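You operate a simulated robot arm through the tools that you are given. There is no shell and no other tool. Be economical: measure what you need, move in short steps, check, and stop when the job is done.

You are at the controls of a simulated two-armed robot. One attempt, no reset.

Task
Wipe up the spill on the top of the white table with the cloth and put it back.

It is judged by the outcome, as a careful person would: the job done as asked, and still so three seconds after it is handed in. It fails if anything else is knocked over, pushed out of place, dropped, spilled or broken. Flat cloth is picked up by pressing the open fingertips on it (5 to 10 N) and closing them slowly along it; thin cloth reads only 2 to 8 mm in the jaws.

Robot
Two 7-joint arms with two-finger parallel grippers on one trunk, on a base that drives. Base frame: it is fixed to the floor where the robot stands at the start and does not move with it; the origin is under the middle of the robot, x ahead of it, y to its left, z up. Readings come in m, rad, newtons and seconds.
The left shoulder is at the start at [0.07, 0.189, 1.385], the right one opposite. Payload 3.91 kg a hand.
The TCP of each hand is the grasp point between the finger pads, 0.03 m short of the fingertips. In the tool frame z runs along the fingers and y along their closing line. Largest opening 0.11 m; finger width 0.02, thickness 0.01; the body of the gripper, 0.048 by 0.112 m, starts 0.055 m behind the TCP.
Orientation is that of the tool frame in the base frame, as a unit quaternion [w, x, y, z]. With the fingers straight down and closing along the base's y, the tool's x points along the base's -x, its y along +y and its z along -z.

Tools
- The arms move only by the tool jog_arm. It takes "left_moves", "right_moves" or both (then of equal length, played together; a hand with none holds still); each is a list that holds one entry, the list of rows, each a list of 7 numbers: the shift along the tool's x, y, z in m, then the turn, a rotation vector about the tool's x, y, z in rad, then the opening, from 0 (shut) to 1 (fully open). In form: [[[dx, dy, dz, rx, ry, rz, claw], ...]]. A call has 1 to 8 rows; each row shifts and turns the commanded pose from where the row before left it, along the tool's axes as they then stand. A row lasts 0.2 s, in which the tool goes at most 0.05 m and 0.15 rad; a call with a longer step from one row to the next is refused whole, and so is a gripper value outside its range. Where a pose cannot be reached the arm comes as near as it can. A force on the tool above 40 N (or 10 N above the force at the start of the call, whichever is more), or a blocked arm, ends the call early, and 0.2 s more pass. The fingers move at their own pace (about 0.072 m/s each) and stop on an object; they squeeze with about 35 N. The grip force told is the motor's: it shows also when the fingers shut on nothing. Time passes only in rows, and 0.2 s behind the last, so rows that do not move let the fingers close. The reply holds the time, the measured pose of the TCP, the force on the tool along the base axes, the opening and the grip force, in the units named above and with some noise, with the torque about the TCP (base axes, N m) and any sound that the robot's microphone picked up.
- Cameras (640 x 400 px; columns grow to the right, rows downward): "scene" is now at [0.1097, 0.0059, 1.5748]; the picture's right is [0.11, -0.99, 0.00], its down [-0.89, -0.10, -0.44] and it looks along [0.44, 0.05, -0.90] (base axes); focal length 286 px, centre (320, 200). "left" rides on the left gripper at [0.072, -0.017, -0.103] in its tool frame; the picture's right is [0.23, 0.97, 0.00], its down [-0.76, 0.18, -0.62] and it looks along [-0.61, 0.14, 0.78] (tool axes); focal length 222 px, centre (320, 200). "right" rides on the right gripper at [0.072, 0.017, -0.103] in its tool frame; the picture's right is [-0.23, 0.97, 0.00], its down [-0.76, -0.18, -0.62] and it looks along [-0.61, -0.14, 0.78] (tool axes); focal length 222 px, centre (320, 200). There is no depth. A picture from a camera that has moved, and an enlarged one, comes with that camera's place and axes in the base frame and with its lens.
- grab_frame(camera): a new picture of that camera. The clock stands still meanwhile.
- move_column(by): slides the trunk up (or, below 0, down) by that many m; the arms and the scene camera ride with it, the base frame stays. It gives what a move gives, with no picture.
- roll_base(legs): drives the robot by 1 to 6 legs, each [ahead, turn to the left] in m and rad, along the robot's own axes; the way and the turn of a leg run together, so that a leg with both is an arc; at most 1.5 m and 3.142 rad a leg. The arms and the cameras ride along, it lands a little off, and it stops where it bumps. It gives what a move gives.
- head_to(pan, tilt): turns the head with the scene camera to pan (to the left, within 1.501 rad either way) and tilt (down, from -0.506 to 1.204), counted from straight ahead of the robot. It gives what a move gives.
- zoom(camera, box): a new picture of the part [left, top, right, bottom] of that camera's present view, enlarged. The clock stands still meanwhile.
- close_job(): hands the job in; it is judged then, once.

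Work in short steps. Places have to be worked out from the pictures, the camera data and where the tool is seen: move nearer, look again, correct. Check each grasp and each placing, and mend what went wrong. You have 120 turns and 108 pictures in all, those below and enlarged ones among them. Open the grippers and draw the arms clear of the work before you hand the job in, unless the task says otherwise; then end with one line.

The tools are called after ">>>" as a command line: name --argument value ..., lists and objects as JSON in quotes. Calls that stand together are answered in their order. jog_arm: Moves the arms, as the interface text tells. Its arguments: {"type":"object","properties":{"left_moves":{"type":"array"},"right_moves":{"type":"array"}},"required":[]} The other tools are called the same way: move_column (by) slides the trunk up or down; roll_base (legs) drives the base; head_to (pan, tilt) turns the head that bears the scene camera; grab_frame (camera) takes a picture; zoom (camera, box) takes an enlarged picture of a part of a camera's view; close_job () hands the job in.

At the start:

```text
t: 0.0
left_tcp_pos: [0.5042, 0.3929, 1.0293]
left_ee_rot: [0.001, 0.0, 1.0, 0.0]
left_ft_force: [1.0, 0.6, -1.2]
left_moment: [-0.01, 0.01, -0.01]
left_finger_gap: 0.1099
left_finger_force: 0.0
right_tcp_pos: [0.4417, -0.118, 0.9332]
right_ee_rot: [0.001, 0.001, 1.0, 0.0]
right_ft_force: [0.2, -0.2, 0.3]
right_moment: [-0.03, -0.01, -0.01]
right_finger_gap: 0.11
right_finger_force: 0.1
trunk travel left (down, up): [-0.895, 0.045]
robot x, y, heading: [-0.0004, 0.0024, 0.0]
head pan, tilt: [0.108, 1.117]
```

scene: 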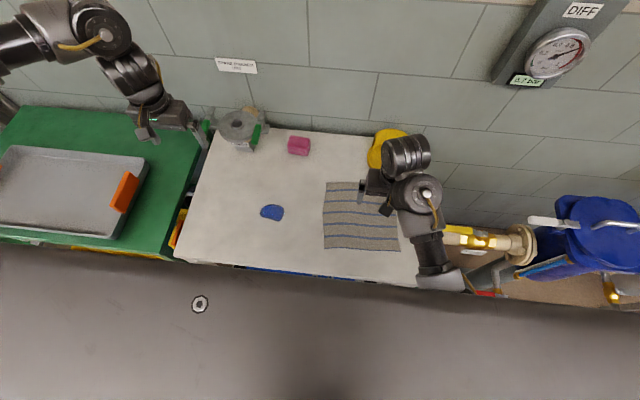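
right: 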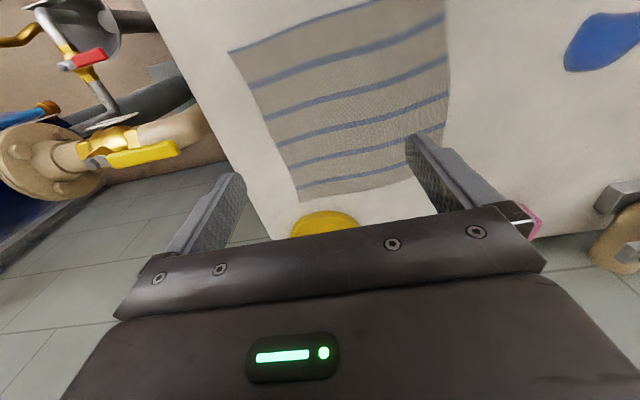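
left: 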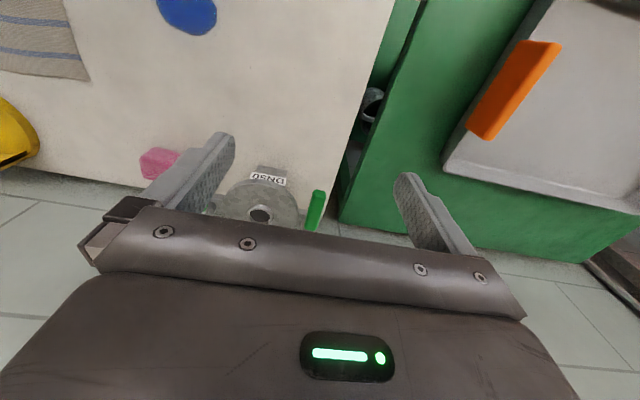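

The striped cloth lies on the right half of the white table, and a blue patch that may be the spill sits near the middle. I zoom to see these and the label on the wall.

>>> zoom --camera "scene" --box '[170, 110, 450, 285]'

>>> zoom --camera "scene" --box '[200, 40, 280, 90]'

```text
2.29 times, centred on (310, 198) of scene
camera zoom: at [0.1097, 0.0059, 1.5748], right [0.11, -0.99, 0.0], down [-0.89, -0.1, -0.44], along [0.44, 0.05, -0.9], focal length 653 px, centre (343, 206)
```

zoom: 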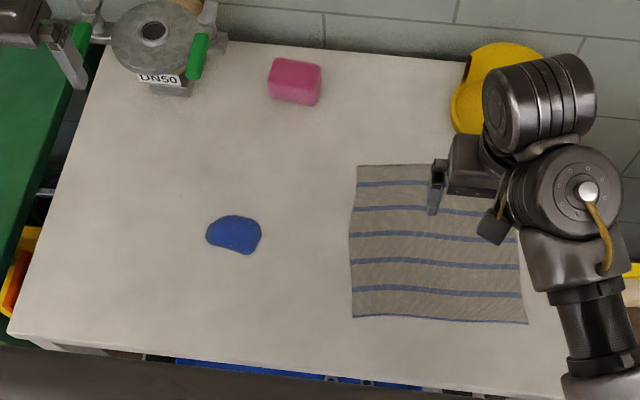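

```text
8.00 times, centred on (240, 65) of scene
camera zoom: at [0.1097, 0.0059, 1.5748], right [0.11, -0.99, 0.0], down [-0.89, -0.1, -0.44], along [0.44, 0.05, -0.9], focal length 2287 px, centre (960, 1280)
```

zoom: 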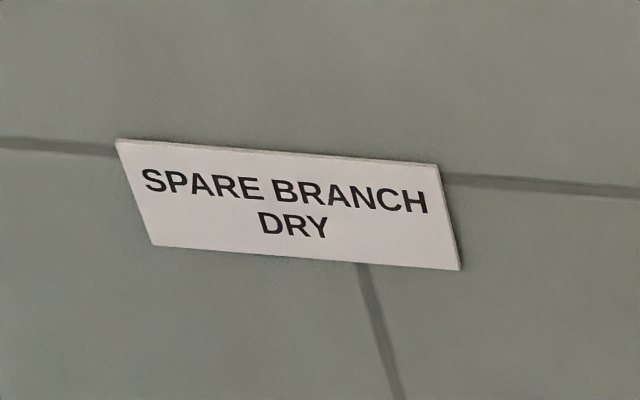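

The blue patch is at about (0.476, 0.212), roughly 8 by 6.5 cm. The cloth spans x 0.37–0.61 and y −0.22 to 0.03, turned about 0.07 rad. I plan to hold its left and right edges with both hands so it stays flat, and start by bringing both hands above the edges.

>>> jog_arm --left_moves '[[[0.002, -0.04, 0.02, 0, 0, 0, 1], [0.002, -0.04, 0.02, 0, 0, 0, 1], [0.002, -0.04, 0.02, 0, 0, 0, 1], [0.002, -0.04, 0.02, 0, 0, 0, 1], [0.002, -0.04, 0.02, 0, 0, 0, 1], [0.002, -0.04, 0.02, 0, 0, 0, 1], [0.001, -0.04, 0.02, 0, 0, 0, 1], [0.001, -0.04, 0.02, 0, 0, 0, 1]]]' --right_moves '[[[-0.006, -0.009, 0.01, 0, 0, 0, 1], [-0.006, -0.009, 0.01, 0, 0, 0, 1], [-0.006, -0.009, 0.01, 0, 0, 0, 1], [-0.006, -0.009, 0.01, 0, 0, 0, 1], [-0.006, -0.009, 0.01, 0, 0, 0, 1], [-0.006, -0.009, 0.01, 0, 0, 0, 1], [-0.006, -0.009, 0.01, 0, 0, 0, 1], [-0.006, -0.009, 0.01, 0, 0, 0, 1]]]'

>>> grab_frame --camera "scene"

>>> grab_frame --camera "left"

>>> grab_frame --camera "right"

```text
t: 1.8
left_tcp_pos: [0.4886, 0.0734, 0.8692]
left_ee_rot: [0.0, 0.0, 1.0, 0.001]
left_ft_force: [-0.1, -0.1, -1.0]
left_moment: [0.0, 0.0, 0.0]
left_finger_gap: 0.1099
left_finger_force: 0.0
right_tcp_pos: [0.4894, -0.1929, 0.8527]
right_ee_rot: [0.0, 0.001, 1.0, 0.001]
right_ft_force: [0.8, -0.7, -0.2]
right_moment: [-0.03, -0.04, -0.04]
right_finger_gap: 0.1099
right_finger_force: 0.0
trunk travel left (down, up): [-0.895, 0.045]
robot x, y, heading: [-0.0006, 0.0002, 0.0]
head pan, tilt: [0.108, 1.117]
```

```text
102 pictures are left
camera scene: at [0.1103, 0.0029, 1.5748], right [0.11, -0.99, 0.0], down [-0.89, -0.1, -0.44], along [0.44, 0.05, -0.9], focal length 286 px, centre (320, 200)
```

scene: 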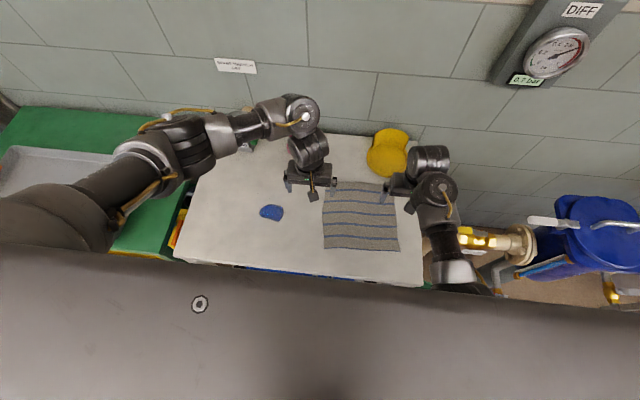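

```text
101 pictures are left
camera left: at [0.4169, 0.0554, 0.9723], right [-0.23, 0.97, 0.0], down [0.76, 0.18, 0.62], along [0.61, 0.14, -0.78], focal length 222 px, centre (320, 200)
```

left: 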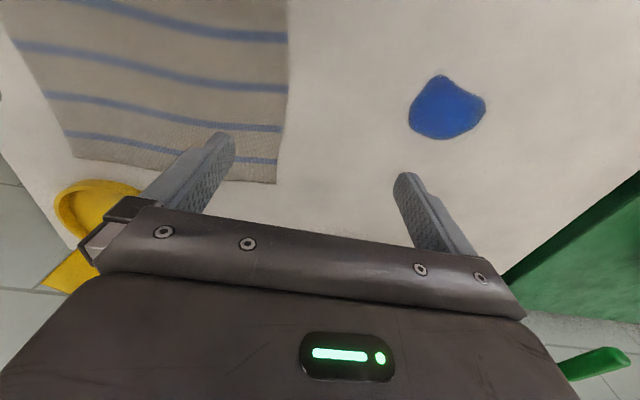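

```text
100 pictures are left
camera right: at [0.4168, -0.1757, 0.9553], right [0.23, 0.97, 0.0], down [0.76, -0.18, 0.62], along [0.61, -0.14, -0.78], focal length 222 px, centre (320, 200)
```

right: 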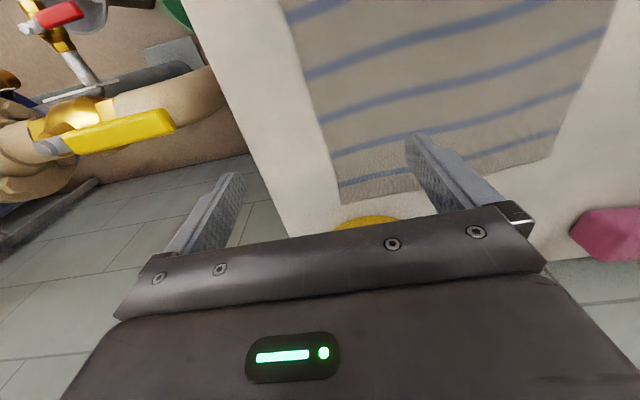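

Both cameras agree: the left edge is at y≈0.03, the right edge at y≈−0.20 to −0.22, and the spill is near (0.468, 0.218). I lower both hands just above the cloth, inside the edges, with the jaws partly closed.

>>> jog_arm --left_moves '[[[0, -0.0122, 0.0215, 0, 0, 0, 0.8], [0, -0.0122, 0.0215, 0, 0, 0, 0.6], [0, -0.0122, 0.0215, 0, 0, 0, 0.4], [0, -0.0122, 0.0215, 0, 0, 0, 0.33], [0, -0.0122, 0.0215, 0, 0, 0, 0.33], [0, -0.0122, 0.0215, 0, 0, 0, 0.33]]]' --right_moves '[[[0, 0.0038, 0.0188, 0, 0, 0, 0.8], [0, 0.0038, 0.0188, 0, 0, 0, 0.6], [0, 0.0038, 0.0188, 0, 0, 0, 0.4], [0, 0.0038, 0.0188, 0, 0, 0, 0.36], [0, 0.0038, 0.0188, 0, 0, 0, 0.36], [0, 0.0038, 0.0188, 0, 0, 0, 0.36]]]'

>>> grab_frame --camera "left"

>>> grab_frame --camera "right"

>>> zoom --camera "scene" --box '[170, 110, 450, 285]'

```text
t: 3.0
left_tcp_pos: [0.4916, 0.0116, 0.7717]
left_ee_rot: [0.006, 0.001, 1.0, -0.002]
left_ft_force: [-5.5, 1.3, 23.1]
left_moment: [0.48, 0.3, 0.08]
left_finger_gap: 0.0363
left_finger_force: 0.1
right_tcp_pos: [0.4947, -0.1725, 0.7709]
right_ee_rot: [0.01, 0.003, 1.0, 0.001]
right_ft_force: [-4.3, 0.4, 19.3]
right_moment: [-0.26, 0.26, -0.05]
right_finger_gap: 0.0396
right_finger_force: 0.0
trunk travel left (down, up): [-0.895, 0.045]
robot x, y, heading: [0.0026, 0.0008, -0.001]
head pan, tilt: [0.108, 1.117]
stopped in row 6 (right hand): the force on the tool passed its limit (the readings are from after the stop); the commanded pose is now the measured one
```

```text
99 pictures are left
camera left: at [0.4175, -0.005, 0.8741], right [-0.22, 0.97, -0.01], down [0.75, 0.18, 0.63], along [0.62, 0.14, -0.78], focal length 222 px, centre (320, 200)
```

left: 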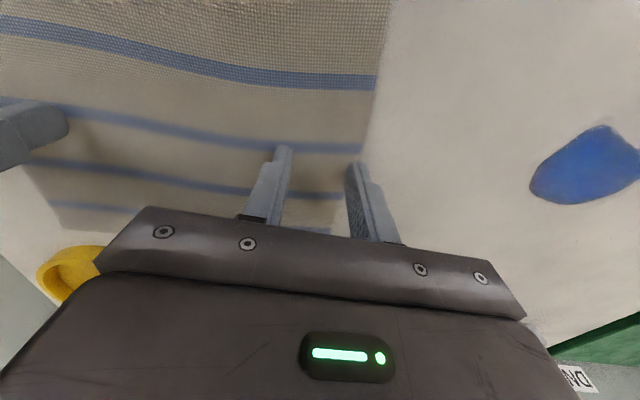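

```text
98 pictures are left
camera right: at [0.4202, -0.1551, 0.8728], right [0.23, 0.97, 0.01], down [0.75, -0.18, 0.64], along [0.62, -0.14, -0.77], focal length 222 px, centre (320, 200)
```

right: 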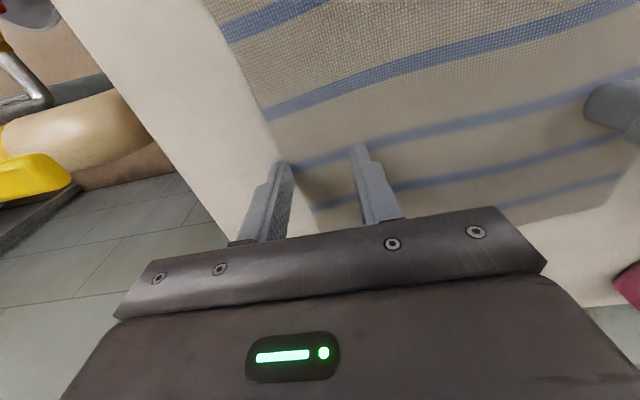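

```text
2.29 times, centred on (310, 198) of scene
camera zoom: at [0.1037, 0.0056, 1.5756], right [0.11, -0.99, 0.0], down [-0.89, -0.1, -0.44], along [0.44, 0.05, -0.9], focal length 653 px, centre (343, 206)
```

zoom: 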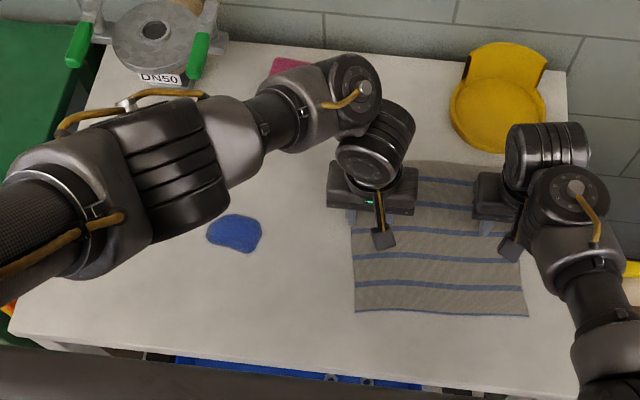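

Contact came at TCP z≈0.771, so the table top is really at about 0.741. That puts the spill at about (0.453, 0.192) and the cloth at x 0.355–0.58, y −0.20 to 0.033. I lift slightly and move both hands inward so both fingers of each land on cloth.

>>> jog_arm --left_moves '[[[0, 0, -0.015, 0, 0, 0, 0.33], [0.013, -0.009, 0, 0, 0, 0, 0.33], [0.013, -0.009, 0, 0, 0, 0, 0.33], [0, 0, 0, 0, 0, 0, 0.33]]]' --right_moves '[[[0, 0, -0.015, 0, 0, 0, 0.33], [0.014, 0.01, 0, 0, 0, 0, 0.33], [0.014, 0.01, 0, 0, 0, 0, 0.33], [0, 0, 0, 0, 0, 0, 0.33]]]'

>>> grab_frame --camera "left"

>>> grab_frame --camera "right"

```text
t: 4.0
left_tcp_pos: [0.4667, -0.0045, 0.7821]
left_ee_rot: [0.004, 0.001, 1.0, 0.0]
left_ft_force: [-0.4, -0.6, -0.3]
left_moment: [0.02, 0.01, 0.02]
left_finger_gap: 0.0364
left_finger_force: 0.0
right_tcp_pos: [0.4686, -0.1533, 0.783]
right_ee_rot: [0.006, 0.002, 1.0, 0.0]
right_ft_force: [-1.1, -0.5, -0.4]
right_moment: [-0.01, 0.02, -0.01]
right_finger_gap: 0.0364
right_finger_force: 0.1
trunk travel left (down, up): [-0.895, 0.045]
robot x, y, heading: [0.003, 0.0024, 0.002]
head pan, tilt: [0.108, 1.117]
```

```text
96 pictures are left
camera left: at [0.3938, -0.0217, 0.885], right [-0.22, 0.97, 0.0], down [0.76, 0.18, 0.63], along [0.61, 0.14, -0.78], focal length 222 px, centre (320, 200)
```

left: 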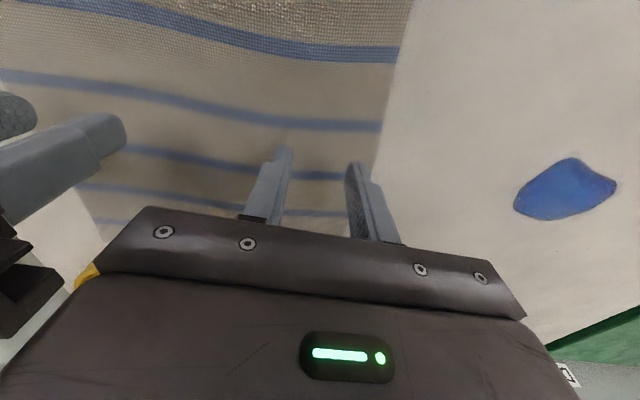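

```text
95 pictures are left
camera right: at [0.3949, -0.1362, 0.8849], right [0.23, 0.97, 0.0], down [0.75, -0.18, 0.63], along [0.62, -0.14, -0.77], focal length 222 px, centre (320, 200)
```

right: 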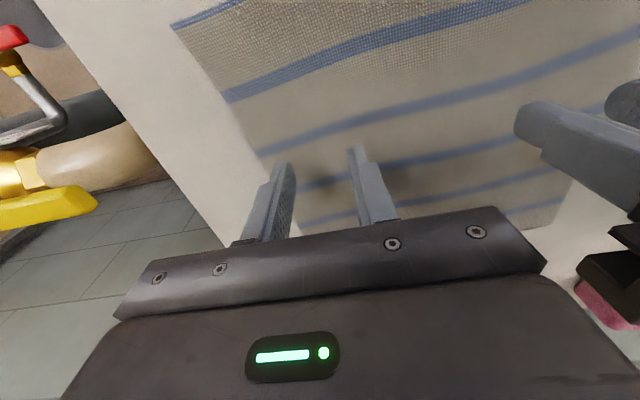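

Both finger pairs are about a centimetre over the cloth; I shift the left one slightly inward. Then I lower both gently to touch.

>>> jog_arm --left_moves '[[[0, -0.006, 0, 0, 0, 0, 0.33], [0, 0, 0.004, 0, 0, 0, 0.33], [0, 0, 0.003, 0, 0, 0, 0.33], [0, 0, 0.003, 0, 0, 0, 0.33]]]' --right_moves '[[[0, 0, 0, 0, 0, 0, 0.33], [0, 0, 0.004, 0, 0, 0, 0.33], [0, 0, 0.003, 0, 0, 0, 0.33], [0, 0, 0.003, 0, 0, 0, 0.33]]]'

```text
t: 5.0
left_tcp_pos: [0.467, -0.0107, 0.7729]
left_ee_rot: [0.003, 0.001, 1.0, 0.0]
left_ft_force: [0.3, 0.2, -0.1]
left_moment: [-0.05, -0.03, -0.01]
left_finger_gap: 0.0363
left_finger_force: 0.1
right_tcp_pos: [0.4685, -0.1524, 0.7717]
right_ee_rot: [0.006, 0.002, 1.0, 0.0]
right_ft_force: [0.3, -0.6, -0.5]
right_moment: [0.01, 0.05, 0.03]
right_finger_gap: 0.0365
right_finger_force: 0.0
trunk travel left (down, up): [-0.895, 0.045]
robot x, y, heading: [0.0005, -0.002, 0.002]
head pan, tilt: [0.108, 1.117]
```

There is no contact yet, so I go down a few more millimetres.

>>> jog_arm --left_moves '[[[0, 0, 0.002, 0, 0, 0, 0.33], [0, 0, 0.002, 0, 0, 0, 0.33], [0, 0, 0, 0, 0, 0, 0.33]]]' --right_moves '[[[0, 0, 0.002, 0, 0, 0, 0.33], [0, 0, 0.001, 0, 0, 0, 0.33], [0, 0, 0, 0, 0, 0, 0.33]]]'

```text
t: 5.8
left_tcp_pos: [0.4664, -0.0117, 0.7706]
left_ee_rot: [0.006, 0.001, 1.0, -0.001]
left_ft_force: [4.0, 2.7, 34.0]
left_moment: [0.86, 0.1, -0.11]
left_finger_gap: 0.0365
left_finger_force: 0.5
right_tcp_pos: [0.4676, -0.153, 0.7716]
right_ee_rot: [0.007, 0.002, 1.0, 0.0]
right_ft_force: [1.1, -0.1, 3.7]
right_moment: [-0.16, 0.0, 0.08]
right_finger_gap: 0.0363
right_finger_force: 0.0
trunk travel left (down, up): [-0.895, 0.045]
robot x, y, heading: [0.0, 0.0027, 0.0]
head pan, tilt: [0.108, 1.117]
```

The left presses 34 N and the right 3.7 N. I ease the left up and the right down slightly to get both to 5–10 N.

>>> jog_arm --left_moves '[[[0, 0, -0.0017, 0, 0, 0, 0.33], [0, 0, 0, 0, 0, 0, 0.33]]]' --right_moves '[[[0, 0, 0.0003, 0, 0, 0, 0.33], [0, 0, 0, 0, 0, 0, 0.33]]]'

```text
t: 6.4
left_tcp_pos: [0.4645, -0.0102, 0.7717]
left_ee_rot: [0.005, 0.002, 1.0, -0.001]
left_ft_force: [4.0, -0.8, 18.4]
left_moment: [0.36, -0.01, -0.1]
left_finger_gap: 0.0358
left_finger_force: 0.0
right_tcp_pos: [0.4674, -0.1531, 0.7712]
right_ee_rot: [0.009, 0.003, 1.0, 0.001]
right_ft_force: [-0.6, 0.8, 17.2]
right_moment: [-0.33, 0.09, -0.03]
right_finger_gap: 0.0365
right_finger_force: 0.6
trunk travel left (down, up): [-0.895, 0.045]
robot x, y, heading: [-0.0011, -0.0015, 0.002]
head pan, tilt: [0.108, 1.117]
```

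Both now read about 18 N, so I ease each up 0.7 mm and start closing slowly.

>>> jog_arm --left_moves '[[[0, 0, -0.0007, 0, 0, 0, 0.33], [0, 0, 0, 0, 0, 0, 0.3]]]' --right_moves '[[[0, 0, -0.0007, 0, 0, 0, 0.33], [0, 0, 0, 0, 0, 0, 0.3]]]'

```text
t: 7.0
left_tcp_pos: [0.4648, -0.0104, 0.7717]
left_ee_rot: [0.004, 0.002, 1.0, 0.0]
left_ft_force: [-0.3, -0.7, 9.9]
left_moment: [0.19, 0.06, -0.03]
left_finger_gap: 0.0323
left_finger_force: 0.1
right_tcp_pos: [0.4674, -0.1536, 0.7718]
right_ee_rot: [0.008, 0.002, 1.0, 0.0]
right_ft_force: [2.4, 0.3, 17.1]
right_moment: [-0.34, -0.01, 0.05]
right_finger_gap: 0.0327
right_finger_force: 0.0
trunk travel left (down, up): [-0.895, 0.045]
robot x, y, heading: [0.0012, -0.0015, 0.001]
head pan, tilt: [0.108, 1.117]
```

The left is at 10 N and the right still at 17 N. I raise the right another 0.5 mm and close both in small steps.

>>> jog_arm --left_moves '[[[0, 0, -0.0001, 0, 0, 0, 0.27], [0, 0, 0, 0, 0, 0, 0.24], [0, 0, 0, 0, 0, 0, 0.21], [0, 0, 0, 0, 0, 0, 0.18], [0, 0, 0, 0, 0, 0, 0.15], [0, 0, 0, 0, 0, 0, 0.12]]]' --right_moves '[[[0, 0, -0.0005, 0, 0, 0, 0.27], [0, 0, 0, 0, 0, 0, 0.24], [0, 0, 0, 0, 0, 0, 0.21], [0, 0, 0, 0, 0, 0, 0.18], [0, 0, 0, 0, 0, 0, 0.15], [0, 0, 0, 0, 0, 0, 0.12]]]'

>>> grab_frame --camera "left"

>>> grab_frame --camera "right"

```text
t: 8.4
left_tcp_pos: [0.4663, -0.0101, 0.7728]
left_ee_rot: [0.005, 0.001, 1.0, 0.0]
left_ft_force: [-0.6, -0.5, 2.5]
left_moment: [0.04, 0.04, -0.01]
left_finger_gap: 0.0129
left_finger_force: 0.0
right_tcp_pos: [0.4668, -0.1522, 0.7706]
right_ee_rot: [0.007, 0.002, 1.0, 0.0]
right_ft_force: [-1.4, 0.2, 17.1]
right_moment: [-0.16, 0.1, -0.03]
right_finger_gap: 0.0125
right_finger_force: 0.2
trunk travel left (down, up): [-0.895, 0.045]
robot x, y, heading: [-0.0007, 0.0006, 0.003]
head pan, tilt: [0.108, 1.117]
```

```text
94 pictures are left
camera left: at [0.3929, -0.0274, 0.8746], right [-0.22, 0.97, 0.0], down [0.76, 0.18, 0.63], along [0.61, 0.14, -0.78], focal length 222 px, centre (320, 200)
```

left: 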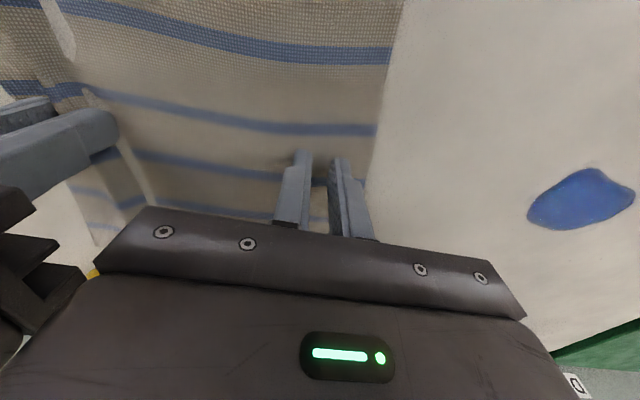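

```text
93 pictures are left
camera right: at [0.393, -0.135, 0.8731], right [0.23, 0.97, 0.0], down [0.75, -0.18, 0.63], along [0.62, -0.14, -0.77], focal length 222 px, centre (320, 200)
```

right: 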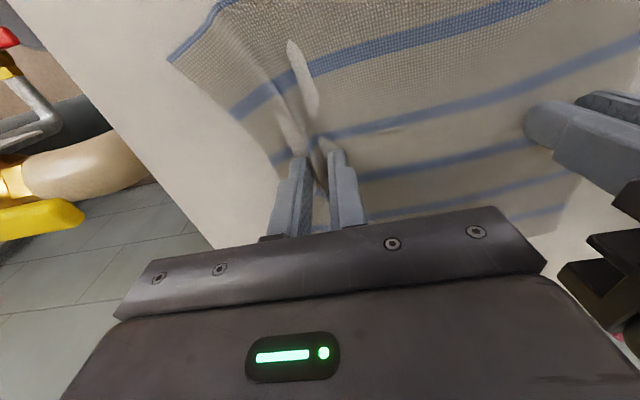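

The right hand is gathering a fold, but the left slid without force. I finish closing the right and reopen the left with a slight lift for another try.

>>> jog_arm --left_moves '[[[0, 0, -0.006, 0, 0, 0, 0.15], [0, -0.004, 0, 0, 0, 0, 0.36], [0, 0, 0.002, 0, 0, 0, 0.36], [0, 0, 0.002, 0, 0, 0, 0.36], [0, 0, 0.002, 0, 0, 0, 0.36]]]' --right_moves '[[[0, 0, 0, 0, 0, 0, 0.09], [0, 0, 0, 0, 0, 0, 0.06], [0, 0, 0, 0, 0, 0, 0.03], [0, 0, 0, 0, 0, 0, 0], [0, 0, 0, 0, 0, 0, 0]]]'

```text
t: 9.6
left_tcp_pos: [0.467, -0.0137, 0.771]
left_ee_rot: [0.004, 0.0, 1.0, 0.0]
left_ft_force: [-0.4, 0.7, 2.3]
left_moment: [0.05, 0.01, 0.03]
left_finger_gap: 0.0395
left_finger_force: 0.0
right_tcp_pos: [0.4683, -0.1533, 0.7712]
right_ee_rot: [0.008, 0.001, 1.0, -0.001]
right_ft_force: [0.2, -3.2, 18.8]
right_moment: [-0.22, 0.05, -0.04]
right_finger_gap: 0.0022
right_finger_force: 35.3
trunk travel left (down, up): [-0.895, 0.045]
robot x, y, heading: [0.0028, -0.0004, 0.003]
head pan, tilt: [0.108, 1.117]
```

The right jaw reads 2.2 mm at 35 N, so it likely holds cloth. I press the left about 0.8 mm harder.

>>> jog_arm --left_moves '[[[0, 0, 0.0008, 0, 0, 0, 0.36], [0, 0, 0, 0, 0, 0, 0.34]]]'

```text
t: 10.2
left_tcp_pos: [0.4677, -0.0147, 0.7707]
left_ee_rot: [0.006, 0.002, 1.0, -0.001]
left_ft_force: [1.1, -0.8, 10.8]
left_moment: [0.2, 0.01, -0.03]
left_finger_gap: 0.037
left_finger_force: 0.1
right_tcp_pos: [0.4679, -0.153, 0.7713]
right_ee_rot: [0.008, 0.002, 1.0, 0.001]
right_ft_force: [2.2, -2.2, 13.7]
right_moment: [-0.17, -0.01, -0.02]
right_finger_gap: 0.002
right_finger_force: 35.1
trunk travel left (down, up): [-0.895, 0.045]
robot x, y, heading: [0.0031, 0.0005, 0.0]
head pan, tilt: [0.108, 1.117]
```

The left now presses 10.8 N. I close it slowly, adding a tiny bit of downward motion to keep pressure.

>>> jog_arm --left_moves '[[[0, 0, 0.0002, 0, 0, 0, 0.3], [0, 0, 0.0002, 0, 0, 0, 0.26], [0, 0, 0.0001, 0, 0, 0, 0.22], [0, 0, 0.0001, 0, 0, 0, 0.18], [0, 0, 0, 0, 0, 0, 0.14], [0, 0, 0, 0, 0, 0, 0.1], [0, 0, 0, 0, 0, 0, 0.05], [0, 0, 0, 0, 0, 0, 0]]]'

>>> grab_frame --camera "left"

>>> grab_frame --camera "right"

```text
t: 12.0
left_tcp_pos: [0.4653, -0.0151, 0.7723]
left_ee_rot: [0.006, 0.002, 1.0, -0.002]
left_ft_force: [1.1, 1.8, 29.2]
left_moment: [0.16, 0.12, -0.06]
left_finger_gap: 0.0023
left_finger_force: 34.6
right_tcp_pos: [0.4652, -0.1516, 0.7718]
right_ee_rot: [0.007, 0.003, 1.0, 0.0]
right_ft_force: [0.4, 1.3, 4.3]
right_moment: [0.03, 0.02, 0.05]
right_finger_gap: 0.0019
right_finger_force: 35.0
trunk travel left (down, up): [-0.895, 0.045]
robot x, y, heading: [0.0009, -0.0012, 0.004]
head pan, tilt: [0.108, 1.117]
```

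```text
92 pictures are left
camera left: at [0.3923, -0.032, 0.8743], right [-0.22, 0.97, 0.0], down [0.76, 0.18, 0.63], along [0.62, 0.14, -0.78], focal length 222 px, centre (320, 200)
```

left: 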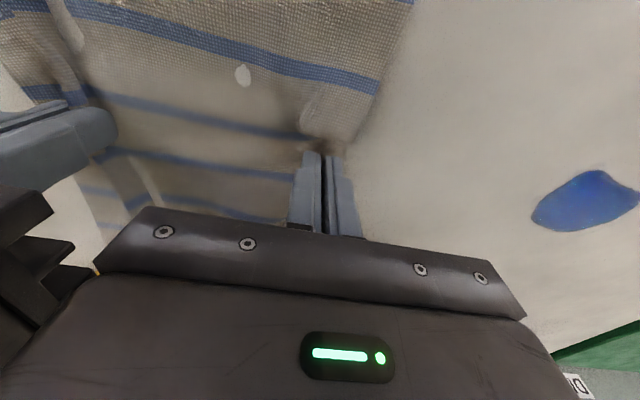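

```text
91 pictures are left
camera right: at [0.3922, -0.1349, 0.8733], right [0.23, 0.97, 0.0], down [0.75, -0.18, 0.63], along [0.62, -0.14, -0.77], focal length 222 px, centre (320, 200)
```

right: 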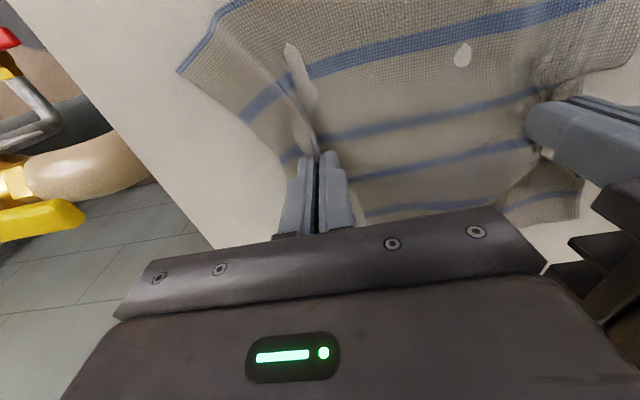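

Both jaws read about 2 mm with cloth gathered in them. I lift both by 4 cm to confirm the grasps.

>>> jog_arm --left_moves '[[[0, 0, -0.01, 0, 0, 0, 0], [0, 0, -0.015, 0, 0, 0, 0], [0, 0, -0.015, 0, 0, 0, 0]]]' --right_moves '[[[0, 0, -0.01, 0, 0, 0, 0], [0, 0, -0.015, 0, 0, 0, 0], [0, 0, -0.015, 0, 0, 0, 0]]]'

>>> zoom --camera "scene" --box '[170, 110, 450, 285]'

>>> grab_frame --camera "left"

```text
t: 12.8
left_tcp_pos: [0.469, -0.0132, 0.8081]
left_ee_rot: [0.004, 0.0, 1.0, 0.0]
left_ft_force: [0.9, -3.1, -1.1]
left_moment: [-0.11, -0.02, -0.03]
left_finger_gap: 0.002
left_finger_force: 34.6
right_tcp_pos: [0.4671, -0.1517, 0.8105]
right_ee_rot: [0.006, 0.002, 1.0, 0.001]
right_ft_force: [0.0, 3.3, -0.2]
right_moment: [0.09, 0.01, 0.06]
right_finger_gap: 0.002
right_finger_force: 35.2
trunk travel left (down, up): [-0.895, 0.045]
robot x, y, heading: [0.002, 0.0014, -0.0]
head pan, tilt: [0.108, 1.117]
```

```text
2.29 times, centred on (310, 198) of scene
camera zoom: at [0.1097, 0.0052, 1.5747], right [0.11, -0.99, 0.0], down [-0.89, -0.1, -0.44], along [0.44, 0.05, -0.9], focal length 653 px, centre (343, 206)
```

zoom: 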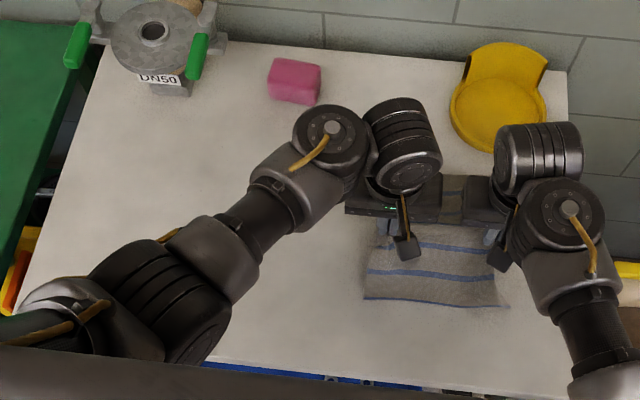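

```text
89 pictures are left
camera left: at [0.3956, -0.031, 0.9123], right [-0.23, 0.97, 0.0], down [0.76, 0.18, 0.63], along [0.61, 0.14, -0.78], focal length 222 px, centre (320, 200)
```

left: 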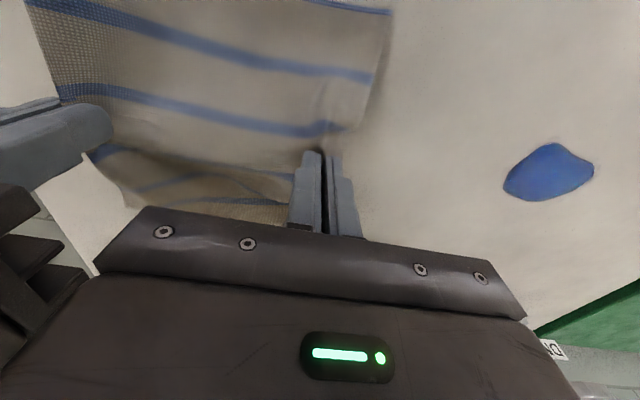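

Both hands hold the cloth like a sling, slightly taut. I lower it to light contact where it is, then drag it left across the spill.

>>> jog_arm --left_moves '[[[0, 0.01, 0.015, 0, 0, 0, 0], [0, 0.01, 0.012, 0, 0, 0, 0], [0, 0.02, 0.007, 0, 0, 0, 0], [0, 0.02, 0.001, 0, 0, 0, 0], [0, 0.02, 0, 0, 0, 0, 0]]]' --right_moves '[[[0, 0.01, 0.015, 0, 0, 0, 0], [0, 0.01, 0.012, 0, 0, 0, 0], [0, 0.02, 0.007, 0, 0, 0, 0], [0, 0.02, 0.001, 0, 0, 0, 0], [0, 0.02, 0, 0, 0, 0, 0]]]'

>>> grab_frame --camera "left"

```text
t: 14.0
left_tcp_pos: [0.4684, 0.0647, 0.7739]
left_ee_rot: [0.003, 0.002, 1.0, -0.002]
left_ft_force: [0.2, -3.8, 0.2]
left_moment: [-0.1, -0.05, -0.02]
left_finger_gap: 0.0021
left_finger_force: 35.2
right_tcp_pos: [0.469, -0.0716, 0.7748]
right_ee_rot: [0.006, 0.002, 1.0, -0.001]
right_ft_force: [-1.2, 3.6, 0.0]
right_moment: [0.07, 0.0, 0.05]
right_finger_gap: 0.0022
right_finger_force: 35.7
trunk travel left (down, up): [-0.895, 0.045]
robot x, y, heading: [-0.0016, 0.0014, -0.006]
head pan, tilt: [0.108, 1.117]
```

```text
88 pictures are left
camera left: at [0.3954, 0.0482, 0.8776], right [-0.22, 0.97, 0.0], down [0.76, 0.18, 0.63], along [0.61, 0.14, -0.78], focal length 222 px, centre (320, 200)
```

left: 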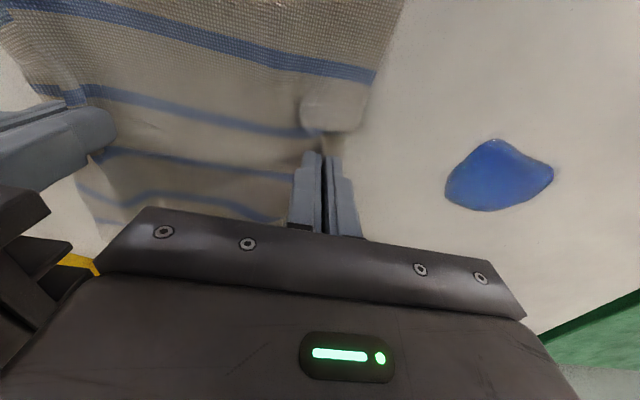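

The spill spans about x 0.425–0.485, y 0.16–0.23. I press slightly more and sweep left over it with both hands together.

>>> jog_arm --left_moves '[[[0.005, 0.02, 0.0015, 0, 0, 0, 0], [0.003, 0.025, 0.0005, 0, 0, 0, 0], [0, 0.025, 0.0003, 0, 0, 0, 0], [0, 0.025, 0, 0, 0, 0, 0], [0, 0.025, 0, 0, 0, 0, 0], [0, 0.025, 0, 0, 0, 0, 0], [0, 0.025, 0, 0, 0, 0, 0], [0, 0.025, 0, 0, 0, 0, 0]]]' --right_moves '[[[0.005, 0.02, 0.001, 0, 0, 0, 0], [0.003, 0.025, 0, 0, 0, 0, 0], [0, 0.025, 0, 0, 0, 0, 0], [0, 0.025, 0, 0, 0, 0, 0], [0, 0.025, 0, 0, 0, 0, 0], [0, 0.025, 0, 0, 0, 0, 0], [0, 0.025, 0, 0, 0, 0, 0], [0, 0.025, 0, 0, 0, 0, 0]]]'

>>> grab_frame --camera "left"

>>> zoom --camera "scene" --box '[170, 110, 450, 285]'

```text
t: 14.6
left_tcp_pos: [0.4596, 0.0981, 0.7742]
left_ee_rot: [0.008, 0.006, 1.0, -0.007]
left_ft_force: [2.2, -16.7, -0.7]
left_moment: [-0.56, -0.03, -0.15]
left_finger_gap: 0.0028
left_finger_force: 34.6
right_tcp_pos: [0.4629, -0.0474, 0.7714]
right_ee_rot: [0.012, 0.001, 1.0, -0.009]
right_ft_force: [-5.9, 19.5, 21.9]
right_moment: [0.73, 0.35, 0.3]
right_finger_gap: 0.0024
right_finger_force: 34.6
trunk travel left (down, up): [-0.895, 0.045]
robot x, y, heading: [0.0033, 0.0035, -0.002]
head pan, tilt: [0.108, 1.117]
stopped in row 3 (right hand): the force on the tool passed its limit (the readings are from after the stop); the commanded pose is now the measured one
```

```text
87 pictures are left
camera left: at [0.3858, 0.0827, 0.8779], right [-0.22, 0.98, -0.02], down [0.75, 0.18, 0.63], along [0.62, 0.12, -0.77], focal length 222 px, centre (320, 200)
```

left: 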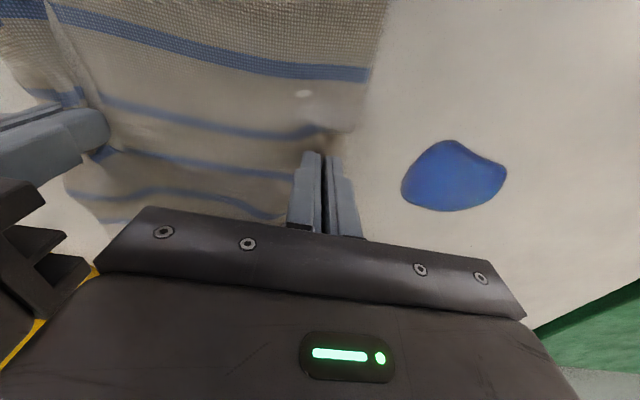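

```text
2.29 times, centred on (310, 198) of scene
camera zoom: at [0.1073, 0.0058, 1.5752], right [0.11, -0.99, 0.0], down [-0.89, -0.1, -0.44], along [0.44, 0.05, -0.9], focal length 653 px, centre (343, 206)
```

zoom: 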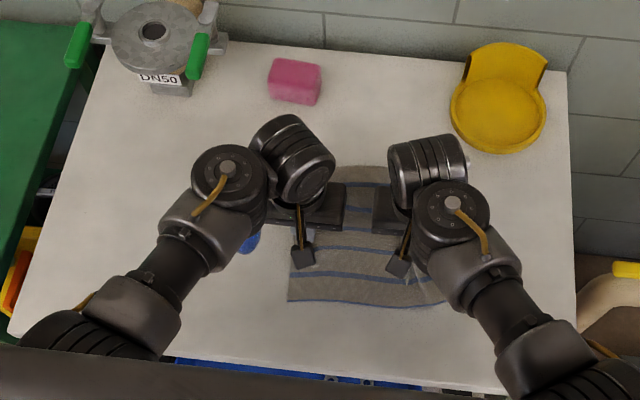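

The right hand pressed too hard and lagged, which stretched the cloth. I raise the right hand 1.2 cm and bring it 1.5 cm closer so the left can press alone.

>>> jog_arm --left_moves '[[[0, 0, 0, 0, 0, 0, 0], [0, 0, 0, 0, 0, 0, 0]]]' --right_moves '[[[0, 0.008, -0.006, 0, 0, 0, 0], [0, 0.007, -0.006, 0, 0, 0, 0]]]'

```text
t: 15.2
left_tcp_pos: [0.4614, 0.1004, 0.7753]
left_ee_rot: [0.006, 0.005, 1.0, -0.005]
left_ft_force: [1.2, -17.1, 0.5]
left_moment: [-0.55, -0.04, -0.14]
left_finger_gap: 0.0027
left_finger_force: 35.5
right_tcp_pos: [0.4632, -0.0454, 0.7753]
right_ee_rot: [0.008, 0.006, 1.0, -0.018]
right_ft_force: [-2.0, 17.0, -0.4]
right_moment: [0.52, 0.03, 0.31]
right_finger_gap: 0.0022
right_finger_force: 35.1
trunk travel left (down, up): [-0.895, 0.045]
robot x, y, heading: [0.0028, 0.0039, -0.003]
head pan, tilt: [0.108, 1.117]
```

The right hand barely followed. I command another small step left and up to see whether it is at a limit.

>>> jog_arm --left_moves '[[[0, -0.004, 0, 0, 0, 0, 0], [0, -0.004, 0, 0, 0, 0, 0], [0, 0, 0, 0, 0, 0, 0]]]' --right_moves '[[[0, 0.005, -0.008, 0, 0, 0, 0], [0, 0, 0, 0, 0, 0, 0], [0, 0, 0, 0, 0, 0, 0]]]'

>>> grab_frame --camera "scene"

>>> grab_frame --camera "right"

```text
t: 16.0
left_tcp_pos: [0.4606, 0.0936, 0.7726]
left_ee_rot: [0.005, 0.003, 1.0, -0.004]
left_ft_force: [0.5, -2.2, 0.6]
left_moment: [-0.08, 0.03, -0.05]
left_finger_gap: 0.0022
left_finger_force: 34.8
right_tcp_pos: [0.4653, -0.0426, 0.7842]
right_ee_rot: [0.009, 0.006, 1.0, -0.02]
right_ft_force: [-0.1, 3.6, -1.5]
right_moment: [0.09, -0.02, 0.06]
right_finger_gap: 0.0022
right_finger_force: 35.1
trunk travel left (down, up): [-0.895, 0.045]
robot x, y, heading: [0.0012, 0.0036, -0.005]
head pan, tilt: [0.108, 1.117]
```

```text
85 pictures are left
camera scene: at [0.11, 0.0058, 1.5748], right [0.11, -0.99, 0.0], down [-0.89, -0.1, -0.44], along [0.44, 0.05, -0.9], focal length 286 px, centre (320, 200)
```

scene: 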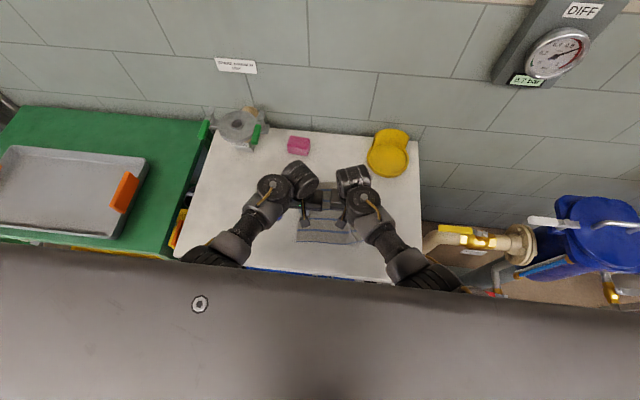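

```text
84 pictures are left
camera right: at [0.3914, -0.0205, 0.8843], right [0.24, 0.97, -0.04], down [0.75, -0.16, 0.64], along [0.62, -0.18, -0.76], focal length 222 px, centre (320, 200)
```

right: 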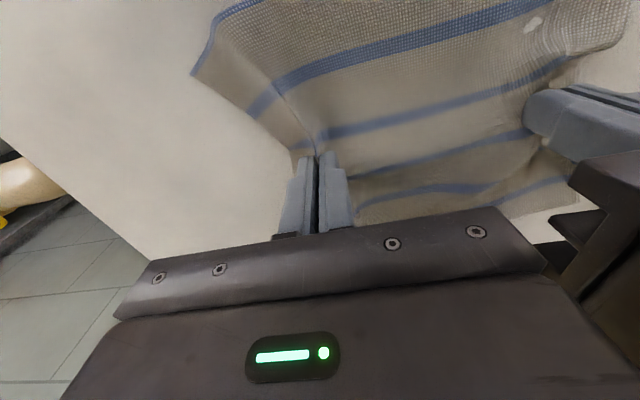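

The right arm cannot follow past y≈−0.04. Instead I lift the cloth a little with both hands and turn the base left 0.3 rad, which swings the cloth over the spill within both arms' reach.

>>> jog_arm --left_moves '[[[0, 0, -0.015, 0, 0, 0, 0], [0, 0, -0.015, 0, 0, 0, 0], [0, 0, -0.015, 0, 0, 0, 0]]]' --right_moves '[[[0, -0.005, -0.012, 0, 0, 0, 0], [0, 0, -0.012, 0, 0, 0, 0], [0, 0, -0.01, 0, 0, 0, 0]]]'

>>> roll_base --legs '[[0, 0.15]]'

>>> grab_frame --camera "scene"

```text
t: 16.8
left_tcp_pos: [0.4588, 0.0924, 0.8178]
left_ee_rot: [0.006, 0.004, 1.0, -0.005]
left_ft_force: [-0.3, 0.1, 1.2]
left_moment: [0.01, 0.0, -0.02]
left_finger_gap: 0.0018
left_finger_force: 35.6
right_tcp_pos: [0.4628, -0.0295, 0.8233]
right_ee_rot: [0.008, 0.003, 1.0, -0.009]
right_ft_force: [0.0, -0.5, -1.0]
right_moment: [-0.02, 0.01, -0.02]
right_finger_gap: 0.002
right_finger_force: 35.0
trunk travel left (down, up): [-0.895, 0.045]
robot x, y, heading: [-0.0018, -0.0008, 0.001]
head pan, tilt: [0.108, 1.117]
```

```text
t: 17.9
left_tcp_pos: [0.4401, 0.1608, 0.8186]
left_ee_rot: [0.005, -0.07, 0.998, -0.004]
left_ft_force: [0.2, -0.6, 0.0]
left_moment: [0.01, -0.01, -0.01]
left_finger_gap: 0.0018
left_finger_force: 35.5
right_tcp_pos: [0.4636, 0.0379, 0.823]
right_ee_rot: [0.011, -0.071, 0.997, -0.009]
right_ft_force: [0.2, 0.3, 0.5]
right_moment: [-0.03, 0.01, -0.05]
right_finger_gap: 0.0019
right_finger_force: 34.9
trunk travel left (down, up): [-0.895, 0.045]
robot x, y, heading: [0.0051, -0.0001, 0.145]
head pan, tilt: [0.108, 1.117]
```

```text
83 pictures are left
camera scene: at [0.1079, 0.0222, 1.5748], right [0.26, -0.97, 0.0], down [-0.87, -0.23, -0.44], along [0.42, 0.11, -0.9], focal length 286 px, centre (320, 200)
```

scene: 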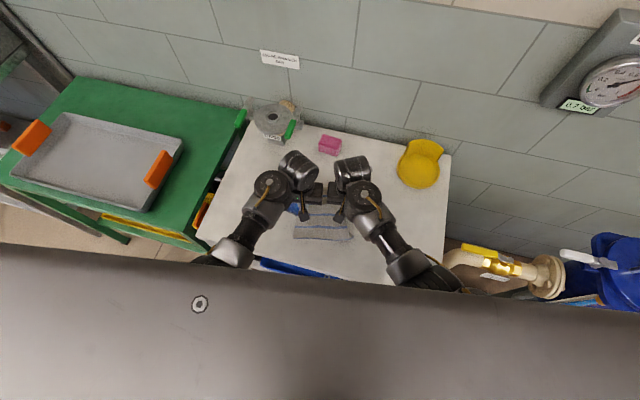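

The turn is clear of everything, so I turn another 0.15 rad.

>>> roll_base --legs '[[0, 0.15]]'

>>> grab_frame --camera "left"

>>> grab_frame --camera "right"

>>> grab_frame --camera "scene"

```text
t: 18.9
left_tcp_pos: [0.4112, 0.2264, 0.8185]
left_ee_rot: [0.006, -0.146, 0.989, -0.004]
left_ft_force: [0.6, 0.6, -0.1]
left_moment: [-0.02, -0.02, -0.03]
left_finger_gap: 0.0019
left_finger_force: 34.7
right_tcp_pos: [0.4536, 0.1059, 0.8224]
right_ee_rot: [0.012, -0.147, 0.989, -0.009]
right_ft_force: [-0.4, 0.8, -0.2]
right_moment: [0.0, -0.02, -0.04]
right_finger_gap: 0.0022
right_finger_force: 34.8
trunk travel left (down, up): [-0.895, 0.045]
robot x, y, heading: [0.004, -0.0003, 0.304]
head pan, tilt: [0.108, 1.117]
```

```text
82 pictures are left
camera left: at [0.3465, 0.1877, 0.9212], right [-0.5, 0.87, -0.01], down [0.67, 0.39, 0.63], along [0.55, 0.31, -0.78], focal length 222 px, centre (320, 200)
```

left: 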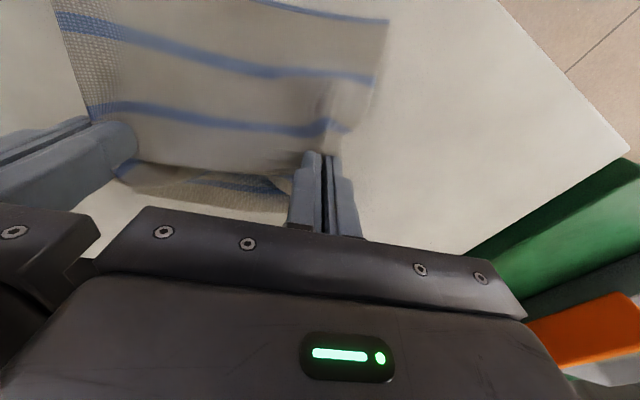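

```text
81 pictures are left
camera right: at [0.3763, 0.1032, 0.9237], right [-0.06, 1.0, -0.01], down [0.77, 0.06, 0.64], along [0.64, 0.03, -0.77], focal length 222 px, centre (320, 200)
```

right: 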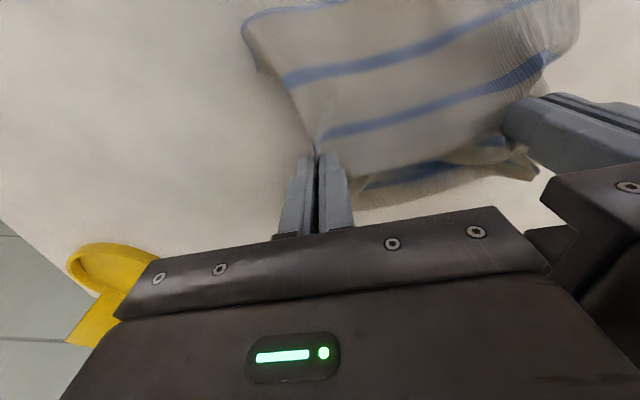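

```text
80 pictures are left
camera scene: at [0.1033, 0.038, 1.5748], right [0.4, -0.92, 0.0], down [-0.82, -0.36, -0.44], along [0.4, 0.17, -0.9], focal length 286 px, centre (320, 200)
```

scene: 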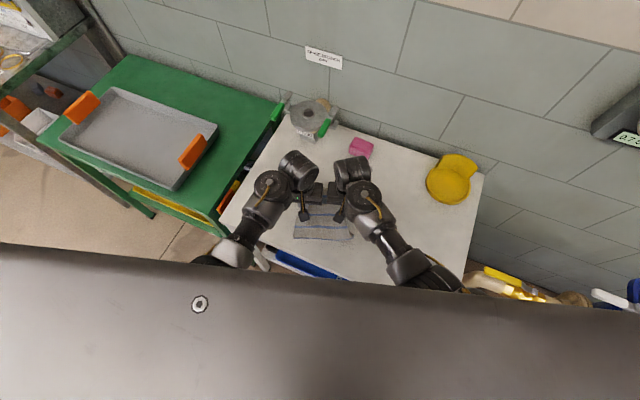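

The cloth now hangs over the spill, which in the robot frame is at about (0.486, 0.05) with the left pinch at (0.46, 0.092). I move forward 2 cm and lower until the left hand just touches, with the right kept slightly higher.

>>> jog_arm --left_moves '[[[-0.008, 0, 0.012, 0, 0, 0, 0], [-0.008, 0, 0.012, 0, 0, 0, 0], [-0.004, 0, 0.012, 0, 0, 0, 0], [0, 0, 0.007, 0, 0, 0, 0], [0, 0, 0.002, 0, 0, 0, 0], [0, 0, 0, 0, 0, 0, 0]]]' --right_moves '[[[-0.008, 0, 0.011, 0, 0, 0, 0], [-0.008, 0, 0.011, 0, 0, 0, 0], [-0.004, 0, 0.011, 0, 0, 0, 0], [0, 0, 0.006, 0, 0, 0, 0], [0, 0, 0.002, 0, 0, 0, 0], [0, 0, 0, 0, 0, 0, 0]]]'

```text
t: 20.3
left_tcp_pos: [0.4315, 0.2289, 0.7746]
left_ee_rot: [0.008, -0.146, 0.989, -0.004]
left_ft_force: [7.1, -23.2, -0.5]
left_moment: [-0.72, -0.23, -0.31]
left_finger_gap: 0.0019
left_finger_force: 35.2
right_tcp_pos: [0.4756, 0.0869, 0.773]
right_ee_rot: [0.01, -0.142, 0.989, -0.026]
right_ft_force: [-9.6, 24.1, 10.2]
right_moment: [0.72, 0.41, 0.38]
right_finger_gap: 0.003
right_finger_force: 35.1
trunk travel left (down, up): [-0.895, 0.045]
robot x, y, heading: [-0.0022, -0.0008, 0.299]
head pan, tilt: [0.108, 1.117]
```

At low height the right arm drifts outward, stretching the cloth to 24 N. I shift both hands to the robot's right into the right arm's comfortable range, then turn the base a bit more.

>>> jog_arm --left_moves '[[[0, -0.015, -0.008, 0, 0, 0, 0], [0, -0.015, -0.005, 0, 0, 0, 0], [0, -0.015, 0, 0, 0, 0, 0], [0, -0.015, 0, 0, 0, 0, 0]]]' --right_moves '[[[0, -0.012, -0.008, 0, 0, 0, 0], [0, -0.015, -0.005, 0, 0, 0, 0], [0, -0.015, 0, 0, 0, 0, 0], [0, -0.015, 0, 0, 0, 0, 0]]]'

>>> roll_base --legs '[[0, 0.12]]'

>>> grab_frame --camera "left"

>>> grab_frame --camera "right"

```text
t: 21.3
left_tcp_pos: [0.4478, 0.1757, 0.787]
left_ee_rot: [0.006, -0.146, 0.989, -0.001]
left_ft_force: [-0.1, -0.1, 0.3]
left_moment: [0.01, 0.01, -0.03]
left_finger_gap: 0.0019
left_finger_force: 35.0
right_tcp_pos: [0.4905, 0.0586, 0.7974]
right_ee_rot: [0.009, -0.145, 0.989, -0.007]
right_ft_force: [0.0, 0.7, -0.6]
right_moment: [0.02, -0.02, 0.0]
right_finger_gap: 0.0019
right_finger_force: 35.0
trunk travel left (down, up): [-0.895, 0.045]
robot x, y, heading: [0.0001, 0.0008, 0.298]
head pan, tilt: [0.108, 1.117]
```

```text
t: 22.3
left_tcp_pos: [0.4252, 0.2277, 0.7881]
left_ee_rot: [0.006, -0.204, 0.979, -0.001]
left_ft_force: [-1.0, 0.3, 0.1]
left_moment: [-0.03, 0.0, -0.01]
left_finger_gap: 0.002
left_finger_force: 35.2
right_tcp_pos: [0.4796, 0.1143, 0.7969]
right_ee_rot: [0.011, -0.205, 0.979, -0.007]
right_ft_force: [0.6, -0.7, -0.2]
right_moment: [0.0, -0.01, -0.02]
right_finger_gap: 0.002
right_finger_force: 35.1
trunk travel left (down, up): [-0.895, 0.045]
robot x, y, heading: [0.003, 0.0012, 0.417]
head pan, tilt: [0.108, 1.117]
```

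```text
79 pictures are left
camera left: at [0.3647, 0.182, 0.8902], right [-0.6, 0.8, -0.01], down [0.62, 0.47, 0.63], along [0.51, 0.37, -0.78], focal length 222 px, centre (320, 200)
```

left: 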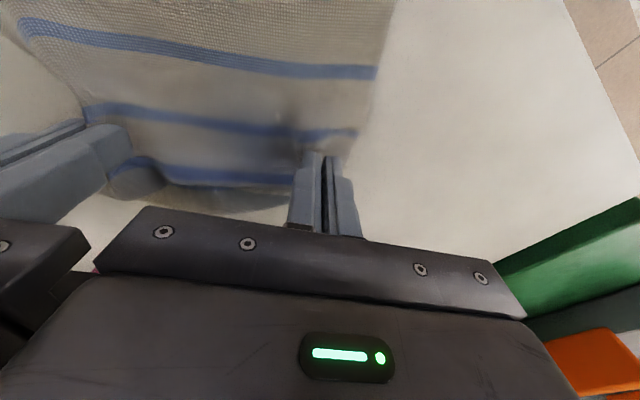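

```text
78 pictures are left
camera right: at [0.4034, 0.1029, 0.8975], right [-0.18, 0.98, -0.01], down [0.75, 0.15, 0.64], along [0.63, 0.11, -0.77], focal length 222 px, centre (320, 200)
```

right: 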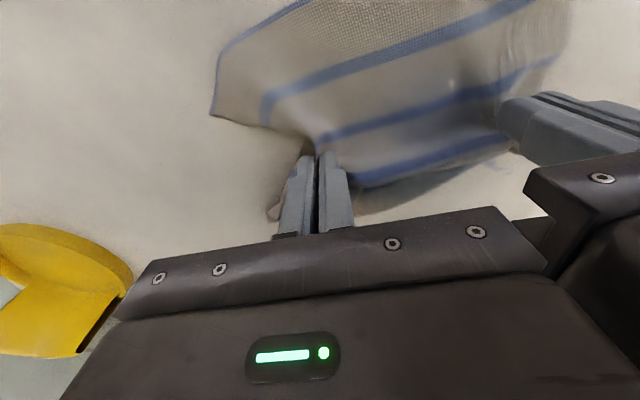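

In the robot frame the spill centre is at (0.489, −0.007), just right of the left pinch at (0.477, 0.036). I lower both to contact.

>>> jog_arm --left_moves '[[[0, 0, 0.007, 0, 0, 0, 0], [0, 0, 0.006, 0, 0, 0, 0], [0, 0, 0.002, 0, 0, 0, 0], [0, 0, 0, 0, 0, 0, 0]]]' --right_moves '[[[0, 0, 0.007, 0, 0, 0, 0], [0, 0, 0.007, 0, 0, 0, 0], [0, 0, 0.004, 0, 0, 0, 0], [0, 0, 0, 0, 0, 0, 0]]]'

```text
t: 23.3
left_tcp_pos: [0.4228, 0.2315, 0.7713]
left_ee_rot: [0.006, -0.205, 0.979, 0.002]
left_ft_force: [-1.3, -3.3, 12.7]
left_moment: [-0.05, -0.1, -0.03]
left_finger_gap: 0.002
left_finger_force: 35.0
right_tcp_pos: [0.4797, 0.1147, 0.7796]
right_ee_rot: [0.012, -0.205, 0.979, -0.007]
right_ft_force: [-0.6, -0.4, 0.0]
right_moment: [0.01, 0.0, -0.03]
right_finger_gap: 0.002
right_finger_force: 35.4
trunk travel left (down, up): [-0.895, 0.045]
robot x, y, heading: [0.001, -0.0012, 0.419]
head pan, tilt: [0.108, 1.117]
```

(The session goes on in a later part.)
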